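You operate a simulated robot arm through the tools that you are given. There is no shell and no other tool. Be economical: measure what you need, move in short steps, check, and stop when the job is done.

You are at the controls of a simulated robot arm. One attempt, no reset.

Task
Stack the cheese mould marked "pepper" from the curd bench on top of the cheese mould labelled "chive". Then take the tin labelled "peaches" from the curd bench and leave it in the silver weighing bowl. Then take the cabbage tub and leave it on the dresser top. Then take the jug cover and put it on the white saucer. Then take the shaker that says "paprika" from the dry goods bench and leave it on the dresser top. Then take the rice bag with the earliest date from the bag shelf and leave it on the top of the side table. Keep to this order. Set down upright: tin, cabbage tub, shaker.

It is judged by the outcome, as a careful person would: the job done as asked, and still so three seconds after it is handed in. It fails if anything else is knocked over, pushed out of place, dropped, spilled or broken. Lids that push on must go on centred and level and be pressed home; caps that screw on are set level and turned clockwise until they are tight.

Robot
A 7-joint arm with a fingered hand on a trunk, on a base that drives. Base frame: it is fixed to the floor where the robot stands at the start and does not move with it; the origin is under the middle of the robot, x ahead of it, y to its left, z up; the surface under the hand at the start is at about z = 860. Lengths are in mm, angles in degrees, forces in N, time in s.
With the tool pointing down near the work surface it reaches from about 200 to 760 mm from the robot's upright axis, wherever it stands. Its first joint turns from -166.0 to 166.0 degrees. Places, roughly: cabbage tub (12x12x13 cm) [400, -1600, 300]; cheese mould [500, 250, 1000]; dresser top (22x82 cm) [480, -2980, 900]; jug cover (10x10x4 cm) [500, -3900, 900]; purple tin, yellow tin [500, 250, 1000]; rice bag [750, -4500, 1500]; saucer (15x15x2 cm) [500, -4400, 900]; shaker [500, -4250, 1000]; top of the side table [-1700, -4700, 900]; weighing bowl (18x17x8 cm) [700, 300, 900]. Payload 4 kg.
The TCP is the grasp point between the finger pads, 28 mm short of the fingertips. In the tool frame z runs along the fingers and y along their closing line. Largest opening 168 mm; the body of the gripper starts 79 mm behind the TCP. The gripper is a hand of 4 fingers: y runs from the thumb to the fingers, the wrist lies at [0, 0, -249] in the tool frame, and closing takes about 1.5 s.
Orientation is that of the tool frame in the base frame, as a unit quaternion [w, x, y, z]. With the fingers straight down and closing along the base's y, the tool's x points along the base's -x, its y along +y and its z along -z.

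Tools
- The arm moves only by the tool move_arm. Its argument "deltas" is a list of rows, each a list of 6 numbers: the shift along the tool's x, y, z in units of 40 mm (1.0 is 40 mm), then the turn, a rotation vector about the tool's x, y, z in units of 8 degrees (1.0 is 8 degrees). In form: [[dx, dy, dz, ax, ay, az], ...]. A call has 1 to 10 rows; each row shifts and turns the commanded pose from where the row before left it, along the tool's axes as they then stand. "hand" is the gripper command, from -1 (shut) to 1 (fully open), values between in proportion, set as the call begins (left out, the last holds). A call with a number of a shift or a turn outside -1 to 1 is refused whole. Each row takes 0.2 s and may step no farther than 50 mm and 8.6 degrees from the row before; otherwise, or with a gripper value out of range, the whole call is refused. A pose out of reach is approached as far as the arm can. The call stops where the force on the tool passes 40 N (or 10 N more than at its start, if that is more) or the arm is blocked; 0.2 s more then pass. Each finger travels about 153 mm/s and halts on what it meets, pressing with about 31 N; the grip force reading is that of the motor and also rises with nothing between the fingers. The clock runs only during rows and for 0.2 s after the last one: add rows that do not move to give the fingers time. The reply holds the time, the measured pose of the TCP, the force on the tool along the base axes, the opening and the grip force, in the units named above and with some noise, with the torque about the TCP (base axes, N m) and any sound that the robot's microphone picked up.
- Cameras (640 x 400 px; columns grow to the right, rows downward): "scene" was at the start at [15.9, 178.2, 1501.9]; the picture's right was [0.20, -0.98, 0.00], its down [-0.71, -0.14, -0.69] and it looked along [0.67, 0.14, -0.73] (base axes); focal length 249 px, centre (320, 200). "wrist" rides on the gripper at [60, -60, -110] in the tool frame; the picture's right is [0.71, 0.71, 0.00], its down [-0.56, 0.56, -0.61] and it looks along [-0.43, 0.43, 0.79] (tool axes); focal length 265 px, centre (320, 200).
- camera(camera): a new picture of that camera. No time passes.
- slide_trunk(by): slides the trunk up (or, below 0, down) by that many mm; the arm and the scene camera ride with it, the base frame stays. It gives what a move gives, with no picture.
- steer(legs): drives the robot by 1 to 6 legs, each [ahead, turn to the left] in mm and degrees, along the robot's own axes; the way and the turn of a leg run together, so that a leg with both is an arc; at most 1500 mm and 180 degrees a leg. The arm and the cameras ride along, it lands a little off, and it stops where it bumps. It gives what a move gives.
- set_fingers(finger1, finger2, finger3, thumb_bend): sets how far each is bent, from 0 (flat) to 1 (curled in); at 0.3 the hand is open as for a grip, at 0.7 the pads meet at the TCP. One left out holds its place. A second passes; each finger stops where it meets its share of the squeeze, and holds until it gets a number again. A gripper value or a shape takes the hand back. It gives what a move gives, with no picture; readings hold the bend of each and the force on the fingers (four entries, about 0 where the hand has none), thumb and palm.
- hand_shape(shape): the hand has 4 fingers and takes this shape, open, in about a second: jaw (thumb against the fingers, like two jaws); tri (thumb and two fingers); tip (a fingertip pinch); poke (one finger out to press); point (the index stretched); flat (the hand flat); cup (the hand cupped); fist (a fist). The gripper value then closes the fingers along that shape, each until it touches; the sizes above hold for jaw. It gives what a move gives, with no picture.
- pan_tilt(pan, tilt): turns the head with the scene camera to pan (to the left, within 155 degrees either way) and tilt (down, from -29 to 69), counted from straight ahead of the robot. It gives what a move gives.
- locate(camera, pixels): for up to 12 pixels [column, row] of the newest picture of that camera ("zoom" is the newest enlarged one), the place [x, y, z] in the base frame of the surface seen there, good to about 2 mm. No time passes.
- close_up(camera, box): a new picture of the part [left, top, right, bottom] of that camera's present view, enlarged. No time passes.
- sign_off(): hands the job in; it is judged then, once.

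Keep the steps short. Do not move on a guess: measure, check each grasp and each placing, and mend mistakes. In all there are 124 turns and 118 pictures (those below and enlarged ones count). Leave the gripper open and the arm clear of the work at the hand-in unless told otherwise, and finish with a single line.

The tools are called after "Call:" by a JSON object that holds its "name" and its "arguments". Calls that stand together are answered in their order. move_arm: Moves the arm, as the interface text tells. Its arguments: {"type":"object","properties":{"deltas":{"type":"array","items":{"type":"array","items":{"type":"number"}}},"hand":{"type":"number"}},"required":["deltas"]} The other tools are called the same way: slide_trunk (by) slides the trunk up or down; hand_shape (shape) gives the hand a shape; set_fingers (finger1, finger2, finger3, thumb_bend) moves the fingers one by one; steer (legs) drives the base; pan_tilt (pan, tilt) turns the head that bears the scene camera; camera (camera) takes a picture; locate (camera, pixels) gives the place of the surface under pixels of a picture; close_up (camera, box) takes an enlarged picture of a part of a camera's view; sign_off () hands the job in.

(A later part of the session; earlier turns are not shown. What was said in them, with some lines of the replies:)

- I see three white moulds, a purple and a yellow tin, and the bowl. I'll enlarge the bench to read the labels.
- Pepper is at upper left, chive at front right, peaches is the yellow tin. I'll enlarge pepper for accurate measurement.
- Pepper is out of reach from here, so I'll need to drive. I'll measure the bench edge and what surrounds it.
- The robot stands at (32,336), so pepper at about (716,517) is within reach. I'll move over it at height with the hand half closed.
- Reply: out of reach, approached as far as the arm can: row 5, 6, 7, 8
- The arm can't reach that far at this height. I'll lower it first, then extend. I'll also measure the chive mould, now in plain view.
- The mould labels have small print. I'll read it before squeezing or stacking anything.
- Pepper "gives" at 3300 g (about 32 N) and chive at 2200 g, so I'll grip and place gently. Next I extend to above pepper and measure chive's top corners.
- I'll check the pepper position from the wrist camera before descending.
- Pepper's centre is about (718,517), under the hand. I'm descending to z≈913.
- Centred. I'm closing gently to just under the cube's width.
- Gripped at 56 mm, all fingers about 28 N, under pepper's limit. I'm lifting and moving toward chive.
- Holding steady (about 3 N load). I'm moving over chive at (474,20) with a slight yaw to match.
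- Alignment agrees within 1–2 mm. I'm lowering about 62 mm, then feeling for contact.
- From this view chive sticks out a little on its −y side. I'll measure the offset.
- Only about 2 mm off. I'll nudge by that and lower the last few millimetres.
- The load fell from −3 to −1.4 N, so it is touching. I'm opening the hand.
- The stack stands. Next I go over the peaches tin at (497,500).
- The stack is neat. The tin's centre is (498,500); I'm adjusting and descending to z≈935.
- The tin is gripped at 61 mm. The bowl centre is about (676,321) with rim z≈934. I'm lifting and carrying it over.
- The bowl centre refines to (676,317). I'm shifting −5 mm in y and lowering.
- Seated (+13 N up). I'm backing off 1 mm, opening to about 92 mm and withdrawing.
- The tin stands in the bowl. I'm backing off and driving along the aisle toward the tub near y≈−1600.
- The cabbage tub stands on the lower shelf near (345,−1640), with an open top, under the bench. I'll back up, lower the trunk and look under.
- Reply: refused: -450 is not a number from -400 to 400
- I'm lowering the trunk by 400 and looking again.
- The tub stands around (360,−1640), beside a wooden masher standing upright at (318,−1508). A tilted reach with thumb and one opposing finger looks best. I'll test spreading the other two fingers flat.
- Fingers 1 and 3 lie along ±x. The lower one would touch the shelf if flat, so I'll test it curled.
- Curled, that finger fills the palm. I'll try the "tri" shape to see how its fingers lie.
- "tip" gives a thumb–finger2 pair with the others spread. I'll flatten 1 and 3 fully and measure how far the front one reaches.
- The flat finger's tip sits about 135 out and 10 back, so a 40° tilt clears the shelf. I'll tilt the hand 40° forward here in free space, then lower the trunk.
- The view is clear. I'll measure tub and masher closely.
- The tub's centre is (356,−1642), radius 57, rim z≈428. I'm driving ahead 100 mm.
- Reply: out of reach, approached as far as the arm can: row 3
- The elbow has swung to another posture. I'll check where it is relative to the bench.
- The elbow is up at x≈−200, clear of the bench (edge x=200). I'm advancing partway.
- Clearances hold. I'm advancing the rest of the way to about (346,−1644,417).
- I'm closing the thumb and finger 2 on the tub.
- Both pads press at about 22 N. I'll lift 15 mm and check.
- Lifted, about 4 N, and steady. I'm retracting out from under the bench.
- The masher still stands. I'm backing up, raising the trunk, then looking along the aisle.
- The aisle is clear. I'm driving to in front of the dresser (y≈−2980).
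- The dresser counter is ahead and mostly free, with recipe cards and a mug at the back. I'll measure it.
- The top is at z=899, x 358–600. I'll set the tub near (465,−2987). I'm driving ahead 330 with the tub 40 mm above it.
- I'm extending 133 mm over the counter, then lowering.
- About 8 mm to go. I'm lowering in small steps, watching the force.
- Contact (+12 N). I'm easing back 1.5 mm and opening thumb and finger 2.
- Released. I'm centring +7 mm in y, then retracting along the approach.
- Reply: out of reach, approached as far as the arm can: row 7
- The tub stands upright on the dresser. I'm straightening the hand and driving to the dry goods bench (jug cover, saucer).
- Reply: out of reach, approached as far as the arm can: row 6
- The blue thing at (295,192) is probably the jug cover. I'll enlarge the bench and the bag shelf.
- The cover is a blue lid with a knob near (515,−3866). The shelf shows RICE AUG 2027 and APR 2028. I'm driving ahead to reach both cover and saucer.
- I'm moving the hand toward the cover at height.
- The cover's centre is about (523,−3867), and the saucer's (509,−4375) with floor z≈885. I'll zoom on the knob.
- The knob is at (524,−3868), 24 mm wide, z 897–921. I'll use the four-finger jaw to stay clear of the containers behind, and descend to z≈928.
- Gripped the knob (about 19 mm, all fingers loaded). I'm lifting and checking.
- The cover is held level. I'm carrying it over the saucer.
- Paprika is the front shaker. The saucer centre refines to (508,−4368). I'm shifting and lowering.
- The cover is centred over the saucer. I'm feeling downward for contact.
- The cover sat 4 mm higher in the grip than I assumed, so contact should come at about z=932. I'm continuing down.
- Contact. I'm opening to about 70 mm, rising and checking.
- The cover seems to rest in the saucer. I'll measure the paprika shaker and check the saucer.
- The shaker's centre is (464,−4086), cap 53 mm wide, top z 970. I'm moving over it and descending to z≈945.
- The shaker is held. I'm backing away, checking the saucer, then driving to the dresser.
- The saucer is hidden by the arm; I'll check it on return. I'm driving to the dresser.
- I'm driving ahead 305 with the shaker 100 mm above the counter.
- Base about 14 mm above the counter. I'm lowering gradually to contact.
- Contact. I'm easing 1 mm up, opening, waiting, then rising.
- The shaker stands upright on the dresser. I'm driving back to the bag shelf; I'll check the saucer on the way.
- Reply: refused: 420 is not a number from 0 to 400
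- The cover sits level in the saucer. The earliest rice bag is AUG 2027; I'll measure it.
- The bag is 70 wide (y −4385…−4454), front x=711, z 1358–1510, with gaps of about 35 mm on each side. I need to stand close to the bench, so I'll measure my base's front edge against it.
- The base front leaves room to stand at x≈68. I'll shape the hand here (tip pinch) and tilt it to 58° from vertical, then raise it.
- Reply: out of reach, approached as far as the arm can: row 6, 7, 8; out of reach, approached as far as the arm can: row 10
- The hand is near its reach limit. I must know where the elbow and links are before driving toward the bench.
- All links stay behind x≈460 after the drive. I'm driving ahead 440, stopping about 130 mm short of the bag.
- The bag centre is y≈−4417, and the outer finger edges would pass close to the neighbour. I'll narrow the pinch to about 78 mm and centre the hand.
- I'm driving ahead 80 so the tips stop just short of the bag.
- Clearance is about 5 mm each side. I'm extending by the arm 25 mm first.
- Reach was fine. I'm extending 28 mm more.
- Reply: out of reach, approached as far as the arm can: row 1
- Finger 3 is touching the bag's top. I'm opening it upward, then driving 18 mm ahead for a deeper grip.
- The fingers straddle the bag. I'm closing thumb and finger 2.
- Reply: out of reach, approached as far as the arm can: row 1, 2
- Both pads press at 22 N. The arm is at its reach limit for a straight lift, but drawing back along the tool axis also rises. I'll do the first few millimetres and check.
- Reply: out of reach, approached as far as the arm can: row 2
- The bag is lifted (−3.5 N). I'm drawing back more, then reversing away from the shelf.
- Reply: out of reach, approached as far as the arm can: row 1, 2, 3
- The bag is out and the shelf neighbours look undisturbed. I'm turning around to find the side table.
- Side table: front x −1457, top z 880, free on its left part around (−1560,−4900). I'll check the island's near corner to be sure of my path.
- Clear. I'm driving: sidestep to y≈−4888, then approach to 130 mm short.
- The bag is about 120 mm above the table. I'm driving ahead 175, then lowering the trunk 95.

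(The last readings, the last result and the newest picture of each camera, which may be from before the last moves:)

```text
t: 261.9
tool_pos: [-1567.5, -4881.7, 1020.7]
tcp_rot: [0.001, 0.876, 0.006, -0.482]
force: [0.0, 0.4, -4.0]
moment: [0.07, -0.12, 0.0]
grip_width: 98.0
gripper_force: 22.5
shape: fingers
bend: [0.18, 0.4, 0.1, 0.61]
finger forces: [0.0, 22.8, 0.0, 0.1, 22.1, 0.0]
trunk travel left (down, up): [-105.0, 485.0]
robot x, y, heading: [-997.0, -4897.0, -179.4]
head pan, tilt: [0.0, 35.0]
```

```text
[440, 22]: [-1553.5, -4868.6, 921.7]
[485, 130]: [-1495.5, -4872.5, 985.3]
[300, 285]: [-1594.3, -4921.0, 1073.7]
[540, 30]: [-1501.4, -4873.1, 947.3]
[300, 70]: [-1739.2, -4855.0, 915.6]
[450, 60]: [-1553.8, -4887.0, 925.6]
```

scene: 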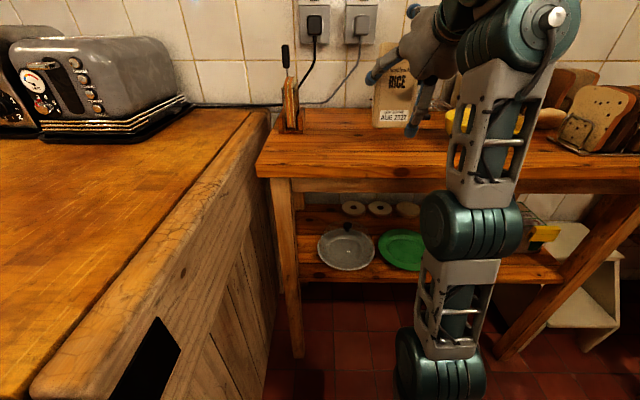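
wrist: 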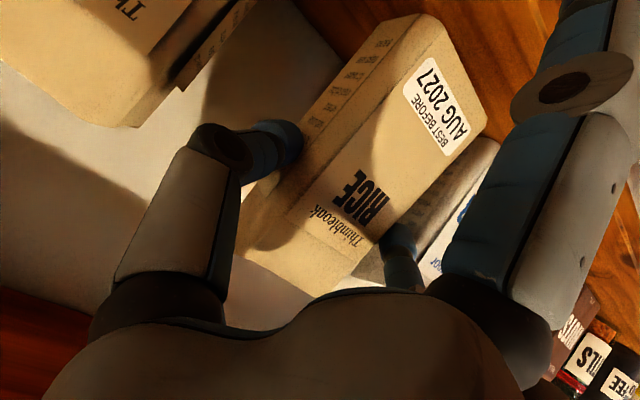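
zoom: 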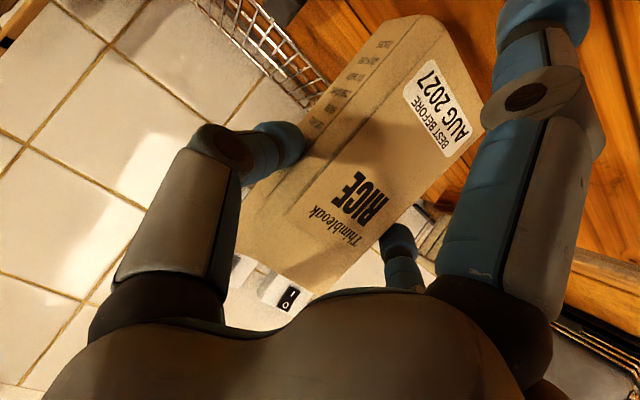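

The bag hangs about 15° off vertical (bottom swung toward me). I'll rotate the hand 11° to right it, then lower 14 mm.

Call:
{"name": "move_arm", "arguments": {"deltas": [[0, 0, 0, 0, -0.7, 0], [0, 0, 0, 0, -0.7, 0], [0.325, 0, 0.13, 0, 0, 0], [0, 0, 0, 0, 0, 0]]}}

Call:
{"name": "close_up", "arguments": {"camera": "scene", "box": [340, 50, 460, 150]}}

Call:
{"name": "locate", "arguments": {"camera": "zoom", "pixels": [[290, 320], [285, 230], [240, 330], [280, 370], [215, 250], [290, 350]]}}

```text
t: 262.9
tool_pos: [-1567.3, -4881.2, 1008.5]
tcp_rot: [0.001, 0.824, 0.006, -0.566]
force: [0.1, 0.7, -3.8]
moment: [0.15, -0.1, 0.0]
grip_width: 97.8
gripper_force: 22.5
shape: fingers
bend: [0.18, 0.4, 0.1, 0.62]
finger forces: [0.0, 22.7, 0.0, 0.0, 22.1, 0.1]
trunk travel left (down, up): [-105.0, 485.0]
robot x, y, heading: [-997.4, -4891.3, -179.5]
head pan, tilt: [0.0, 35.0]
```

```text
4.00 times, centred on (400, 100) of scene
```

zoom: 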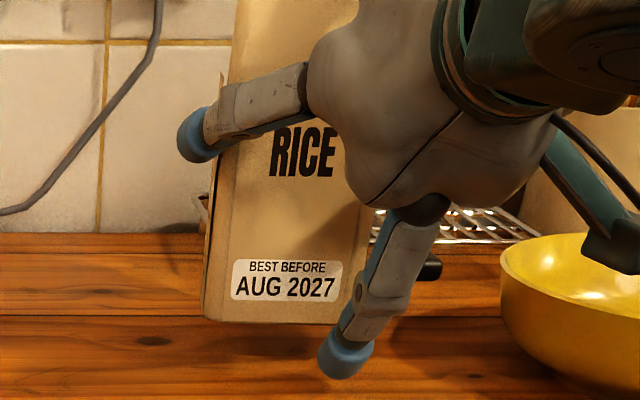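

```text
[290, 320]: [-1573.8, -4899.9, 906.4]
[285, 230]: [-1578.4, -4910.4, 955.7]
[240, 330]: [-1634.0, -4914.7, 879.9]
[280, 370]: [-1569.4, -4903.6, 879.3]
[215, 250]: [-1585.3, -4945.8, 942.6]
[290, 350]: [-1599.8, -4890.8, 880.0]
```

The bag is about 18 mm above the table and nearly upright. I'll check finger 1's clearance.

Call:
{"name": "locate", "arguments": {"camera": "zoom", "pixels": [[345, 350], [342, 370], [360, 320], [390, 260], [330, 318], [345, 290]]}}

```text
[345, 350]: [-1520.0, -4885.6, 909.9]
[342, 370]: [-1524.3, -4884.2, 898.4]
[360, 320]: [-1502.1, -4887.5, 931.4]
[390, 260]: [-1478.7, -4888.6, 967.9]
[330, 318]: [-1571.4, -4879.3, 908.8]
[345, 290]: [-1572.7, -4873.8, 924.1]
```

Finger 1 would just touch the table, so I'm bending it to 0.28, then lowering 12 mm.

Call:
{"name": "set_fingers", "arguments": {"finger1": 0.28}}

Call:
{"name": "move_arm", "arguments": {"deltas": [[0.14, 0, 0.056, 0, 0, 0], [0.14, 0, 0.056, 0, 0, 0], [0, 0, 0, 0, 0, 0]]}}

Call:
{"name": "move_arm", "arguments": {"deltas": [[0.07, 0, 0.028, 0, 0, 0], [0, 0, 0, 0, 0, 0]]}}

```text
t: 263.9
tool_pos: [-1567.5, -4881.9, 1007.3]
tcp_rot: [0.002, 0.825, 0.006, -0.565]
force: [0.3, 0.5, -3.2]
moment: [0.08, -0.09, 0.0]
grip_width: 84.8
gripper_force: 22.8
shape: fingers
bend: [0.28, 0.4, 0.1, 0.62]
finger forces: [0.0, 22.7, 0.0, 0.0, 22.0, 0.1]
trunk travel left (down, up): [-105.0, 485.0]
robot x, y, heading: [-994.4, -4894.4, -179.7]
head pan, tilt: [0.0, 35.0]
```

```text
t: 264.7
tool_pos: [-1567.8, -4881.7, 994.8]
tcp_rot: [0.002, 0.825, 0.005, -0.565]
force: [0.0, -0.3, -3.9]
moment: [0.09, -0.1, 0.01]
grip_width: 85.0
gripper_force: 22.8
shape: fingers
bend: [0.28, 0.4, 0.1, 0.62]
finger forces: [0.0, 22.7, 0.0, 0.0, 22.1, 0.0]
trunk travel left (down, up): [-105.0, 485.0]
robot x, y, heading: [-1000.0, -4895.2, -179.5]
head pan, tilt: [0.0, 35.0]
```

```text
t: 265.3
tool_pos: [-1568.2, -4880.5, 992.8]
tcp_rot: [0.002, 0.824, 0.006, -0.566]
force: [-0.1, 0.5, -2.5]
moment: [0.06, -0.1, 0.04]
grip_width: 84.8
gripper_force: 22.5
shape: fingers
bend: [0.28, 0.4, 0.1, 0.62]
finger forces: [0.0, 22.7, 0.0, 0.0, 22.1, 0.0]
trunk travel left (down, up): [-105.0, 485.0]
robot x, y, heading: [-994.8, -4891.5, -179.4]
head pan, tilt: [0.0, 35.0]
```

Call:
{"name": "move_arm", "arguments": {"deltas": [[0.07, 0, 0.028, 0, 0, 0], [0, 0, 0, 0, 0, 0]]}}

Call:
{"name": "move_arm", "arguments": {"deltas": [[0.05, 0, 0.02, 0, 0, 0], [0, 0, 0, 0, 0, 0]]}}

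Call:
{"name": "close_up", "arguments": {"camera": "scene", "box": [340, 50, 460, 150]}}

Call:
{"name": "locate", "arguments": {"camera": "zoom", "pixels": [[280, 335], [285, 330], [285, 260], [345, 375], [350, 360], [285, 345]]}}

```text
t: 265.9
tool_pos: [-1567.2, -4882.3, 989.4]
tcp_rot: [0.001, 0.824, 0.005, -0.566]
force: [0.0, -1.0, -3.9]
moment: [0.06, -0.09, -0.03]
grip_width: 84.8
gripper_force: 23.0
shape: fingers
bend: [0.28, 0.4, 0.1, 0.62]
finger forces: [0.0, 22.7, 0.0, 0.0, 22.0, 0.0]
trunk travel left (down, up): [-105.0, 485.0]
robot x, y, heading: [-995.9, -4894.4, -179.6]
head pan, tilt: [0.0, 35.0]
```

```text
t: 266.5
tool_pos: [-1567.4, -4880.1, 986.7]
tcp_rot: [0.002, 0.825, 0.006, -0.566]
force: [0.7, 1.0, -3.0]
moment: [0.06, -0.13, 0.01]
grip_width: 85.1
gripper_force: 22.5
shape: fingers
bend: [0.28, 0.4, 0.1, 0.62]
finger forces: [0.0, 22.6, 0.0, 0.0, 22.2, 0.0]
trunk travel left (down, up): [-105.0, 485.0]
robot x, y, heading: [-990.9, -4893.9, -179.5]
head pan, tilt: [0.0, 35.0]
```

```text
4.00 times, centred on (400, 100) of scene
```

zoom: 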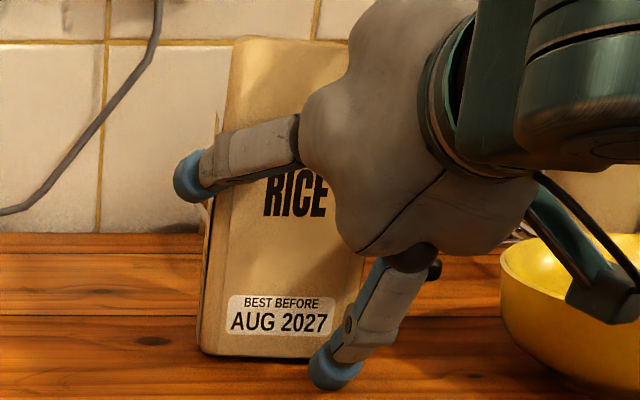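

```text
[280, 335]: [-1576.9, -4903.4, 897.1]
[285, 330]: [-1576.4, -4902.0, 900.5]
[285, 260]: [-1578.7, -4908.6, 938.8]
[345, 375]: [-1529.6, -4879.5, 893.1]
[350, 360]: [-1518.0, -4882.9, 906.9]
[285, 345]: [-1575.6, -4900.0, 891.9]
```

About 5 mm left. I'm continuing in 2 mm steps.

Call:
{"name": "move_arm", "arguments": {"deltas": [[0.055, 0, 0.022, 0, 0, 0], [0, 0, 0, 0, 0, 0]]}}

Call:
{"name": "move_arm", "arguments": {"deltas": [[0.046, 0, 0.018, 0, 0, 0], [0, 0, 0, 0, 0, 0]]}}

Call:
{"name": "move_arm", "arguments": {"deltas": [[0.04, 0, 0.016, 0, 0, 0], [0, 0, 0, 0, 0, 0]]}}

```text
t: 267.1
tool_pos: [-1567.6, -4880.9, 986.0]
tcp_rot: [0.002, 0.825, 0.005, -0.565]
force: [2.1, 0.1, 0.4]
moment: [-0.07, -0.14, 0.04]
grip_width: 83.7
gripper_force: 23.4
shape: fingers
bend: [0.29, 0.4, 0.1, 0.62]
finger forces: [1.4, 22.7, 0.0, 0.0, 22.3, 0.0]
trunk travel left (down, up): [-105.0, 485.0]
robot x, y, heading: [-1000.6, -4890.3, -179.2]
head pan, tilt: [0.0, 35.0]
```

```text
t: 267.7
tool_pos: [-1567.1, -4881.3, 986.9]
tcp_rot: [0.003, 0.825, 0.007, -0.565]
force: [2.1, 0.0, 2.2]
moment: [-0.15, -0.16, 0.06]
grip_width: 83.5
gripper_force: 23.6
shape: fingers
bend: [0.29, 0.4, 0.1, 0.62]
finger forces: [1.7, 22.9, 0.1, 0.0, 22.1, 0.0]
out of reach, approached as far as the arm can: row 1
trunk travel left (down, up): [-105.0, 485.0]
robot x, y, heading: [-998.7, -4892.9, -179.8]
head pan, tilt: [0.0, 35.0]
```

```text
t: 268.3
tool_pos: [-1568.3, -4881.2, 985.2]
tcp_rot: [0.003, 0.826, 0.006, -0.564]
force: [2.2, 1.3, 3.6]
moment: [-0.15, -0.15, 0.09]
grip_width: 83.3
gripper_force: 24.0
shape: fingers
bend: [0.29, 0.4, 0.1, 0.62]
finger forces: [2.2, 22.8, 0.0, 0.0, 22.4, 0.0]
trunk travel left (down, up): [-105.0, 485.0]
robot x, y, heading: [-996.1, -4896.3, -179.6]
head pan, tilt: [0.0, 35.0]
```

Finger 1 is touching the table. I'm bending it to 0.38 and lowering by the trunk 3 mm.

Call:
{"name": "set_fingers", "arguments": {"finger1": 0.38}}

Call:
{"name": "slide_trunk", "arguments": {"by": -3}}

```text
t: 269.3
tool_pos: [-1567.2, -4881.7, 985.1]
tcp_rot: [0.002, 0.827, 0.006, -0.563]
force: [1.6, 0.5, 0.6]
moment: [-0.18, -0.04, 0.12]
grip_width: 66.4
gripper_force: 22.6
shape: fingers
bend: [0.38, 0.4, 0.1, 0.62]
finger forces: [0.0, 22.8, 0.0, 0.0, 22.3, 0.0]
trunk travel left (down, up): [-105.0, 485.0]
robot x, y, heading: [-996.4, -4896.4, -179.1]
head pan, tilt: [0.0, 35.0]
```

```text
t: 269.8
tool_pos: [-1566.0, -4882.3, 983.1]
tcp_rot: [0.003, 0.825, 0.005, -0.565]
force: [-1.5, 0.8, 14.1]
moment: [-0.68, 0.22, -0.09]
grip_width: 66.1
gripper_force: 22.5
shape: fingers
bend: [0.38, 0.4, 0.1, 0.62]
finger forces: [0.1, 22.1, 0.1, 0.0, 22.7, 0.0]
trunk travel left (down, up): [-102.0, 488.0]
robot x, y, heading: [-995.1, -4891.5, -179.3]
head pan, tilt: [0.0, 35.0]
```

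The bag is firmly down (14 N). I'm easing 1 mm up and releasing.

Call:
{"name": "slide_trunk", "arguments": {"by": 1}}

Call:
{"name": "set_fingers", "arguments": {"finger2": 0.3, "thumb_bend": 0.3, "finger1": 0.3}}

Call:
{"name": "close_up", "arguments": {"camera": "scene", "box": [340, 40, 460, 150]}}

Call:
{"name": "locate", "arguments": {"camera": "zoom", "pixels": [[270, 330], [270, 250], [260, 120], [280, 345]]}}

```text
t: 270.4
tool_pos: [-1567.9, -4880.1, 984.2]
tcp_rot: [0.003, 0.826, 0.007, -0.564]
force: [-0.2, 1.1, 13.4]
moment: [-0.66, 0.21, -0.03]
grip_width: 66.4
gripper_force: 22.2
shape: fingers
bend: [0.38, 0.4, 0.1, 0.61]
finger forces: [0.0, 21.9, 0.1, 0.0, 23.2, 0.0]
trunk travel left (down, up): [-103.0, 487.0]
robot x, y, heading: [-997.6, -4890.8, -179.3]
head pan, tilt: [0.0, 35.0]
```

```text
t: 271.4
tool_pos: [-1568.7, -4881.4, 982.8]
tcp_rot: [0.003, 0.826, 0.007, -0.563]
force: [0.0, 0.1, 0.3]
moment: [-0.01, 0.0, 0.03]
grip_width: 115.6
gripper_force: 0.4
shape: fingers
bend: [0.31, 0.3, 0.1, 0.3]
finger forces: [0.6, 0.0, 0.0, 0.0, 0.1, 0.0]
trunk travel left (down, up): [-103.0, 487.0]
robot x, y, heading: [-996.5, -4895.0, -179.4]
head pan, tilt: [0.0, 35.0]
```

```text
3.64 times, centred on (400, 95) of scene
```

zoom: 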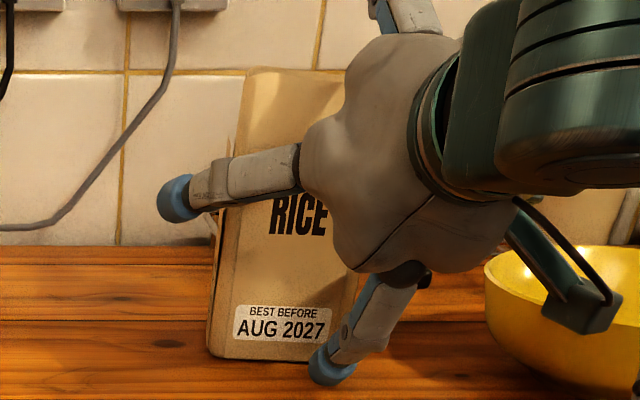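

```text
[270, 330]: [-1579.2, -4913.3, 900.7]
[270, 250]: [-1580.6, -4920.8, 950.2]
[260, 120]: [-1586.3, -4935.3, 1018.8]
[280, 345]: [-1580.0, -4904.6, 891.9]
```

The bag stands on the table, released. I'm lifting 5 mm and backing straight off.

Call:
{"name": "set_fingers", "arguments": {"finger1": 0.37}}

Call:
{"name": "slide_trunk", "arguments": {"by": 5}}

Call:
{"name": "steer", "arguments": {"legs": [[-300, 0]]}}

Call:
{"name": "hand_shape", "arguments": {"shape": "jaw"}}

Call:
{"name": "camera", "arguments": {"camera": "scene"}}

```text
t: 272.4
tool_pos: [-1568.2, -4881.6, 983.9]
tcp_rot: [0.003, 0.826, 0.007, -0.564]
force: [-0.8, 0.8, -0.9]
moment: [0.01, 0.0, -0.01]
grip_width: 107.7
gripper_force: 0.1
shape: fingers
bend: [0.37, 0.3, 0.1, 0.3]
finger forces: [0.1, 0.0, 0.0, 0.0, 0.0, 0.0]
trunk travel left (down, up): [-103.0, 487.0]
robot x, y, heading: [-999.0, -4893.6, -179.3]
head pan, tilt: [0.0, 35.0]
```

```text
t: 272.9
tool_pos: [-1567.4, -4882.4, 988.4]
tcp_rot: [0.002, 0.826, 0.005, -0.563]
force: [1.0, -0.7, -0.2]
moment: [0.0, 0.04, 0.02]
grip_width: 107.7
gripper_force: 0.1
shape: fingers
bend: [0.37, 0.3, 0.1, 0.3]
finger forces: [0.0, 0.0, 0.0, 0.0, 0.1, 0.0]
trunk travel left (down, up): [-108.0, 482.0]
robot x, y, heading: [-994.3, -4891.9, -179.1]
head pan, tilt: [0.0, 35.0]
```

```text
t: 274.9
tool_pos: [-1267.3, -4878.5, 988.6]
tcp_rot: [0.003, 0.826, 0.007, -0.564]
force: [0.3, 0.0, 0.2]
moment: [-0.02, -0.03, -0.04]
grip_width: 107.5
gripper_force: 0.1
shape: fingers
bend: [0.37, 0.3, 0.1, 0.3]
finger forces: [0.1, 0.0, 0.0, 0.1, 0.0, 0.0]
trunk travel left (down, up): [-108.0, 482.0]
robot x, y, heading: [-692.9, -4892.0, -179.4]
head pan, tilt: [0.0, 35.0]
```

```text
t: 275.8
tool_pos: [-1268.2, -4877.5, 988.2]
tcp_rot: [0.002, 0.826, 0.006, -0.564]
force: [-0.6, 0.1, -0.1]
moment: [0.02, 0.0, 0.01]
grip_width: 168.0
gripper_force: 0.1
shape: jaw
bend: [0.3, 0.3, 0.3, 0.3]
finger forces: [0.0, 0.0, 0.0, 0.1, 0.1, 0.1]
trunk travel left (down, up): [-108.0, 482.0]
robot x, y, heading: [-694.6, -4887.0, -179.1]
head pan, tilt: [0.0, 35.0]
```

```text
2 pictures are left
```

scene: 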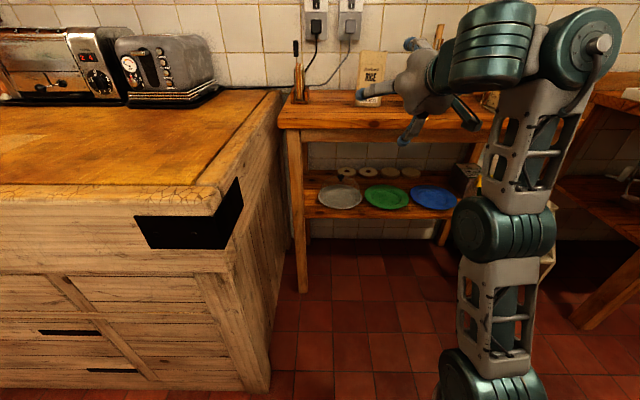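

The bag stands upright on the side table, the hand is open and clear, and all six steps are done. I'm handing in.

Call:
{"name": "sign_off", "arguments": {}}

```text
The job is handed in.
```

All six items were placed in the order asked and the job is handed in; the one thing I could not see afterwards was the APR 2028 rice bag on the shelf, hidden behind the arm.
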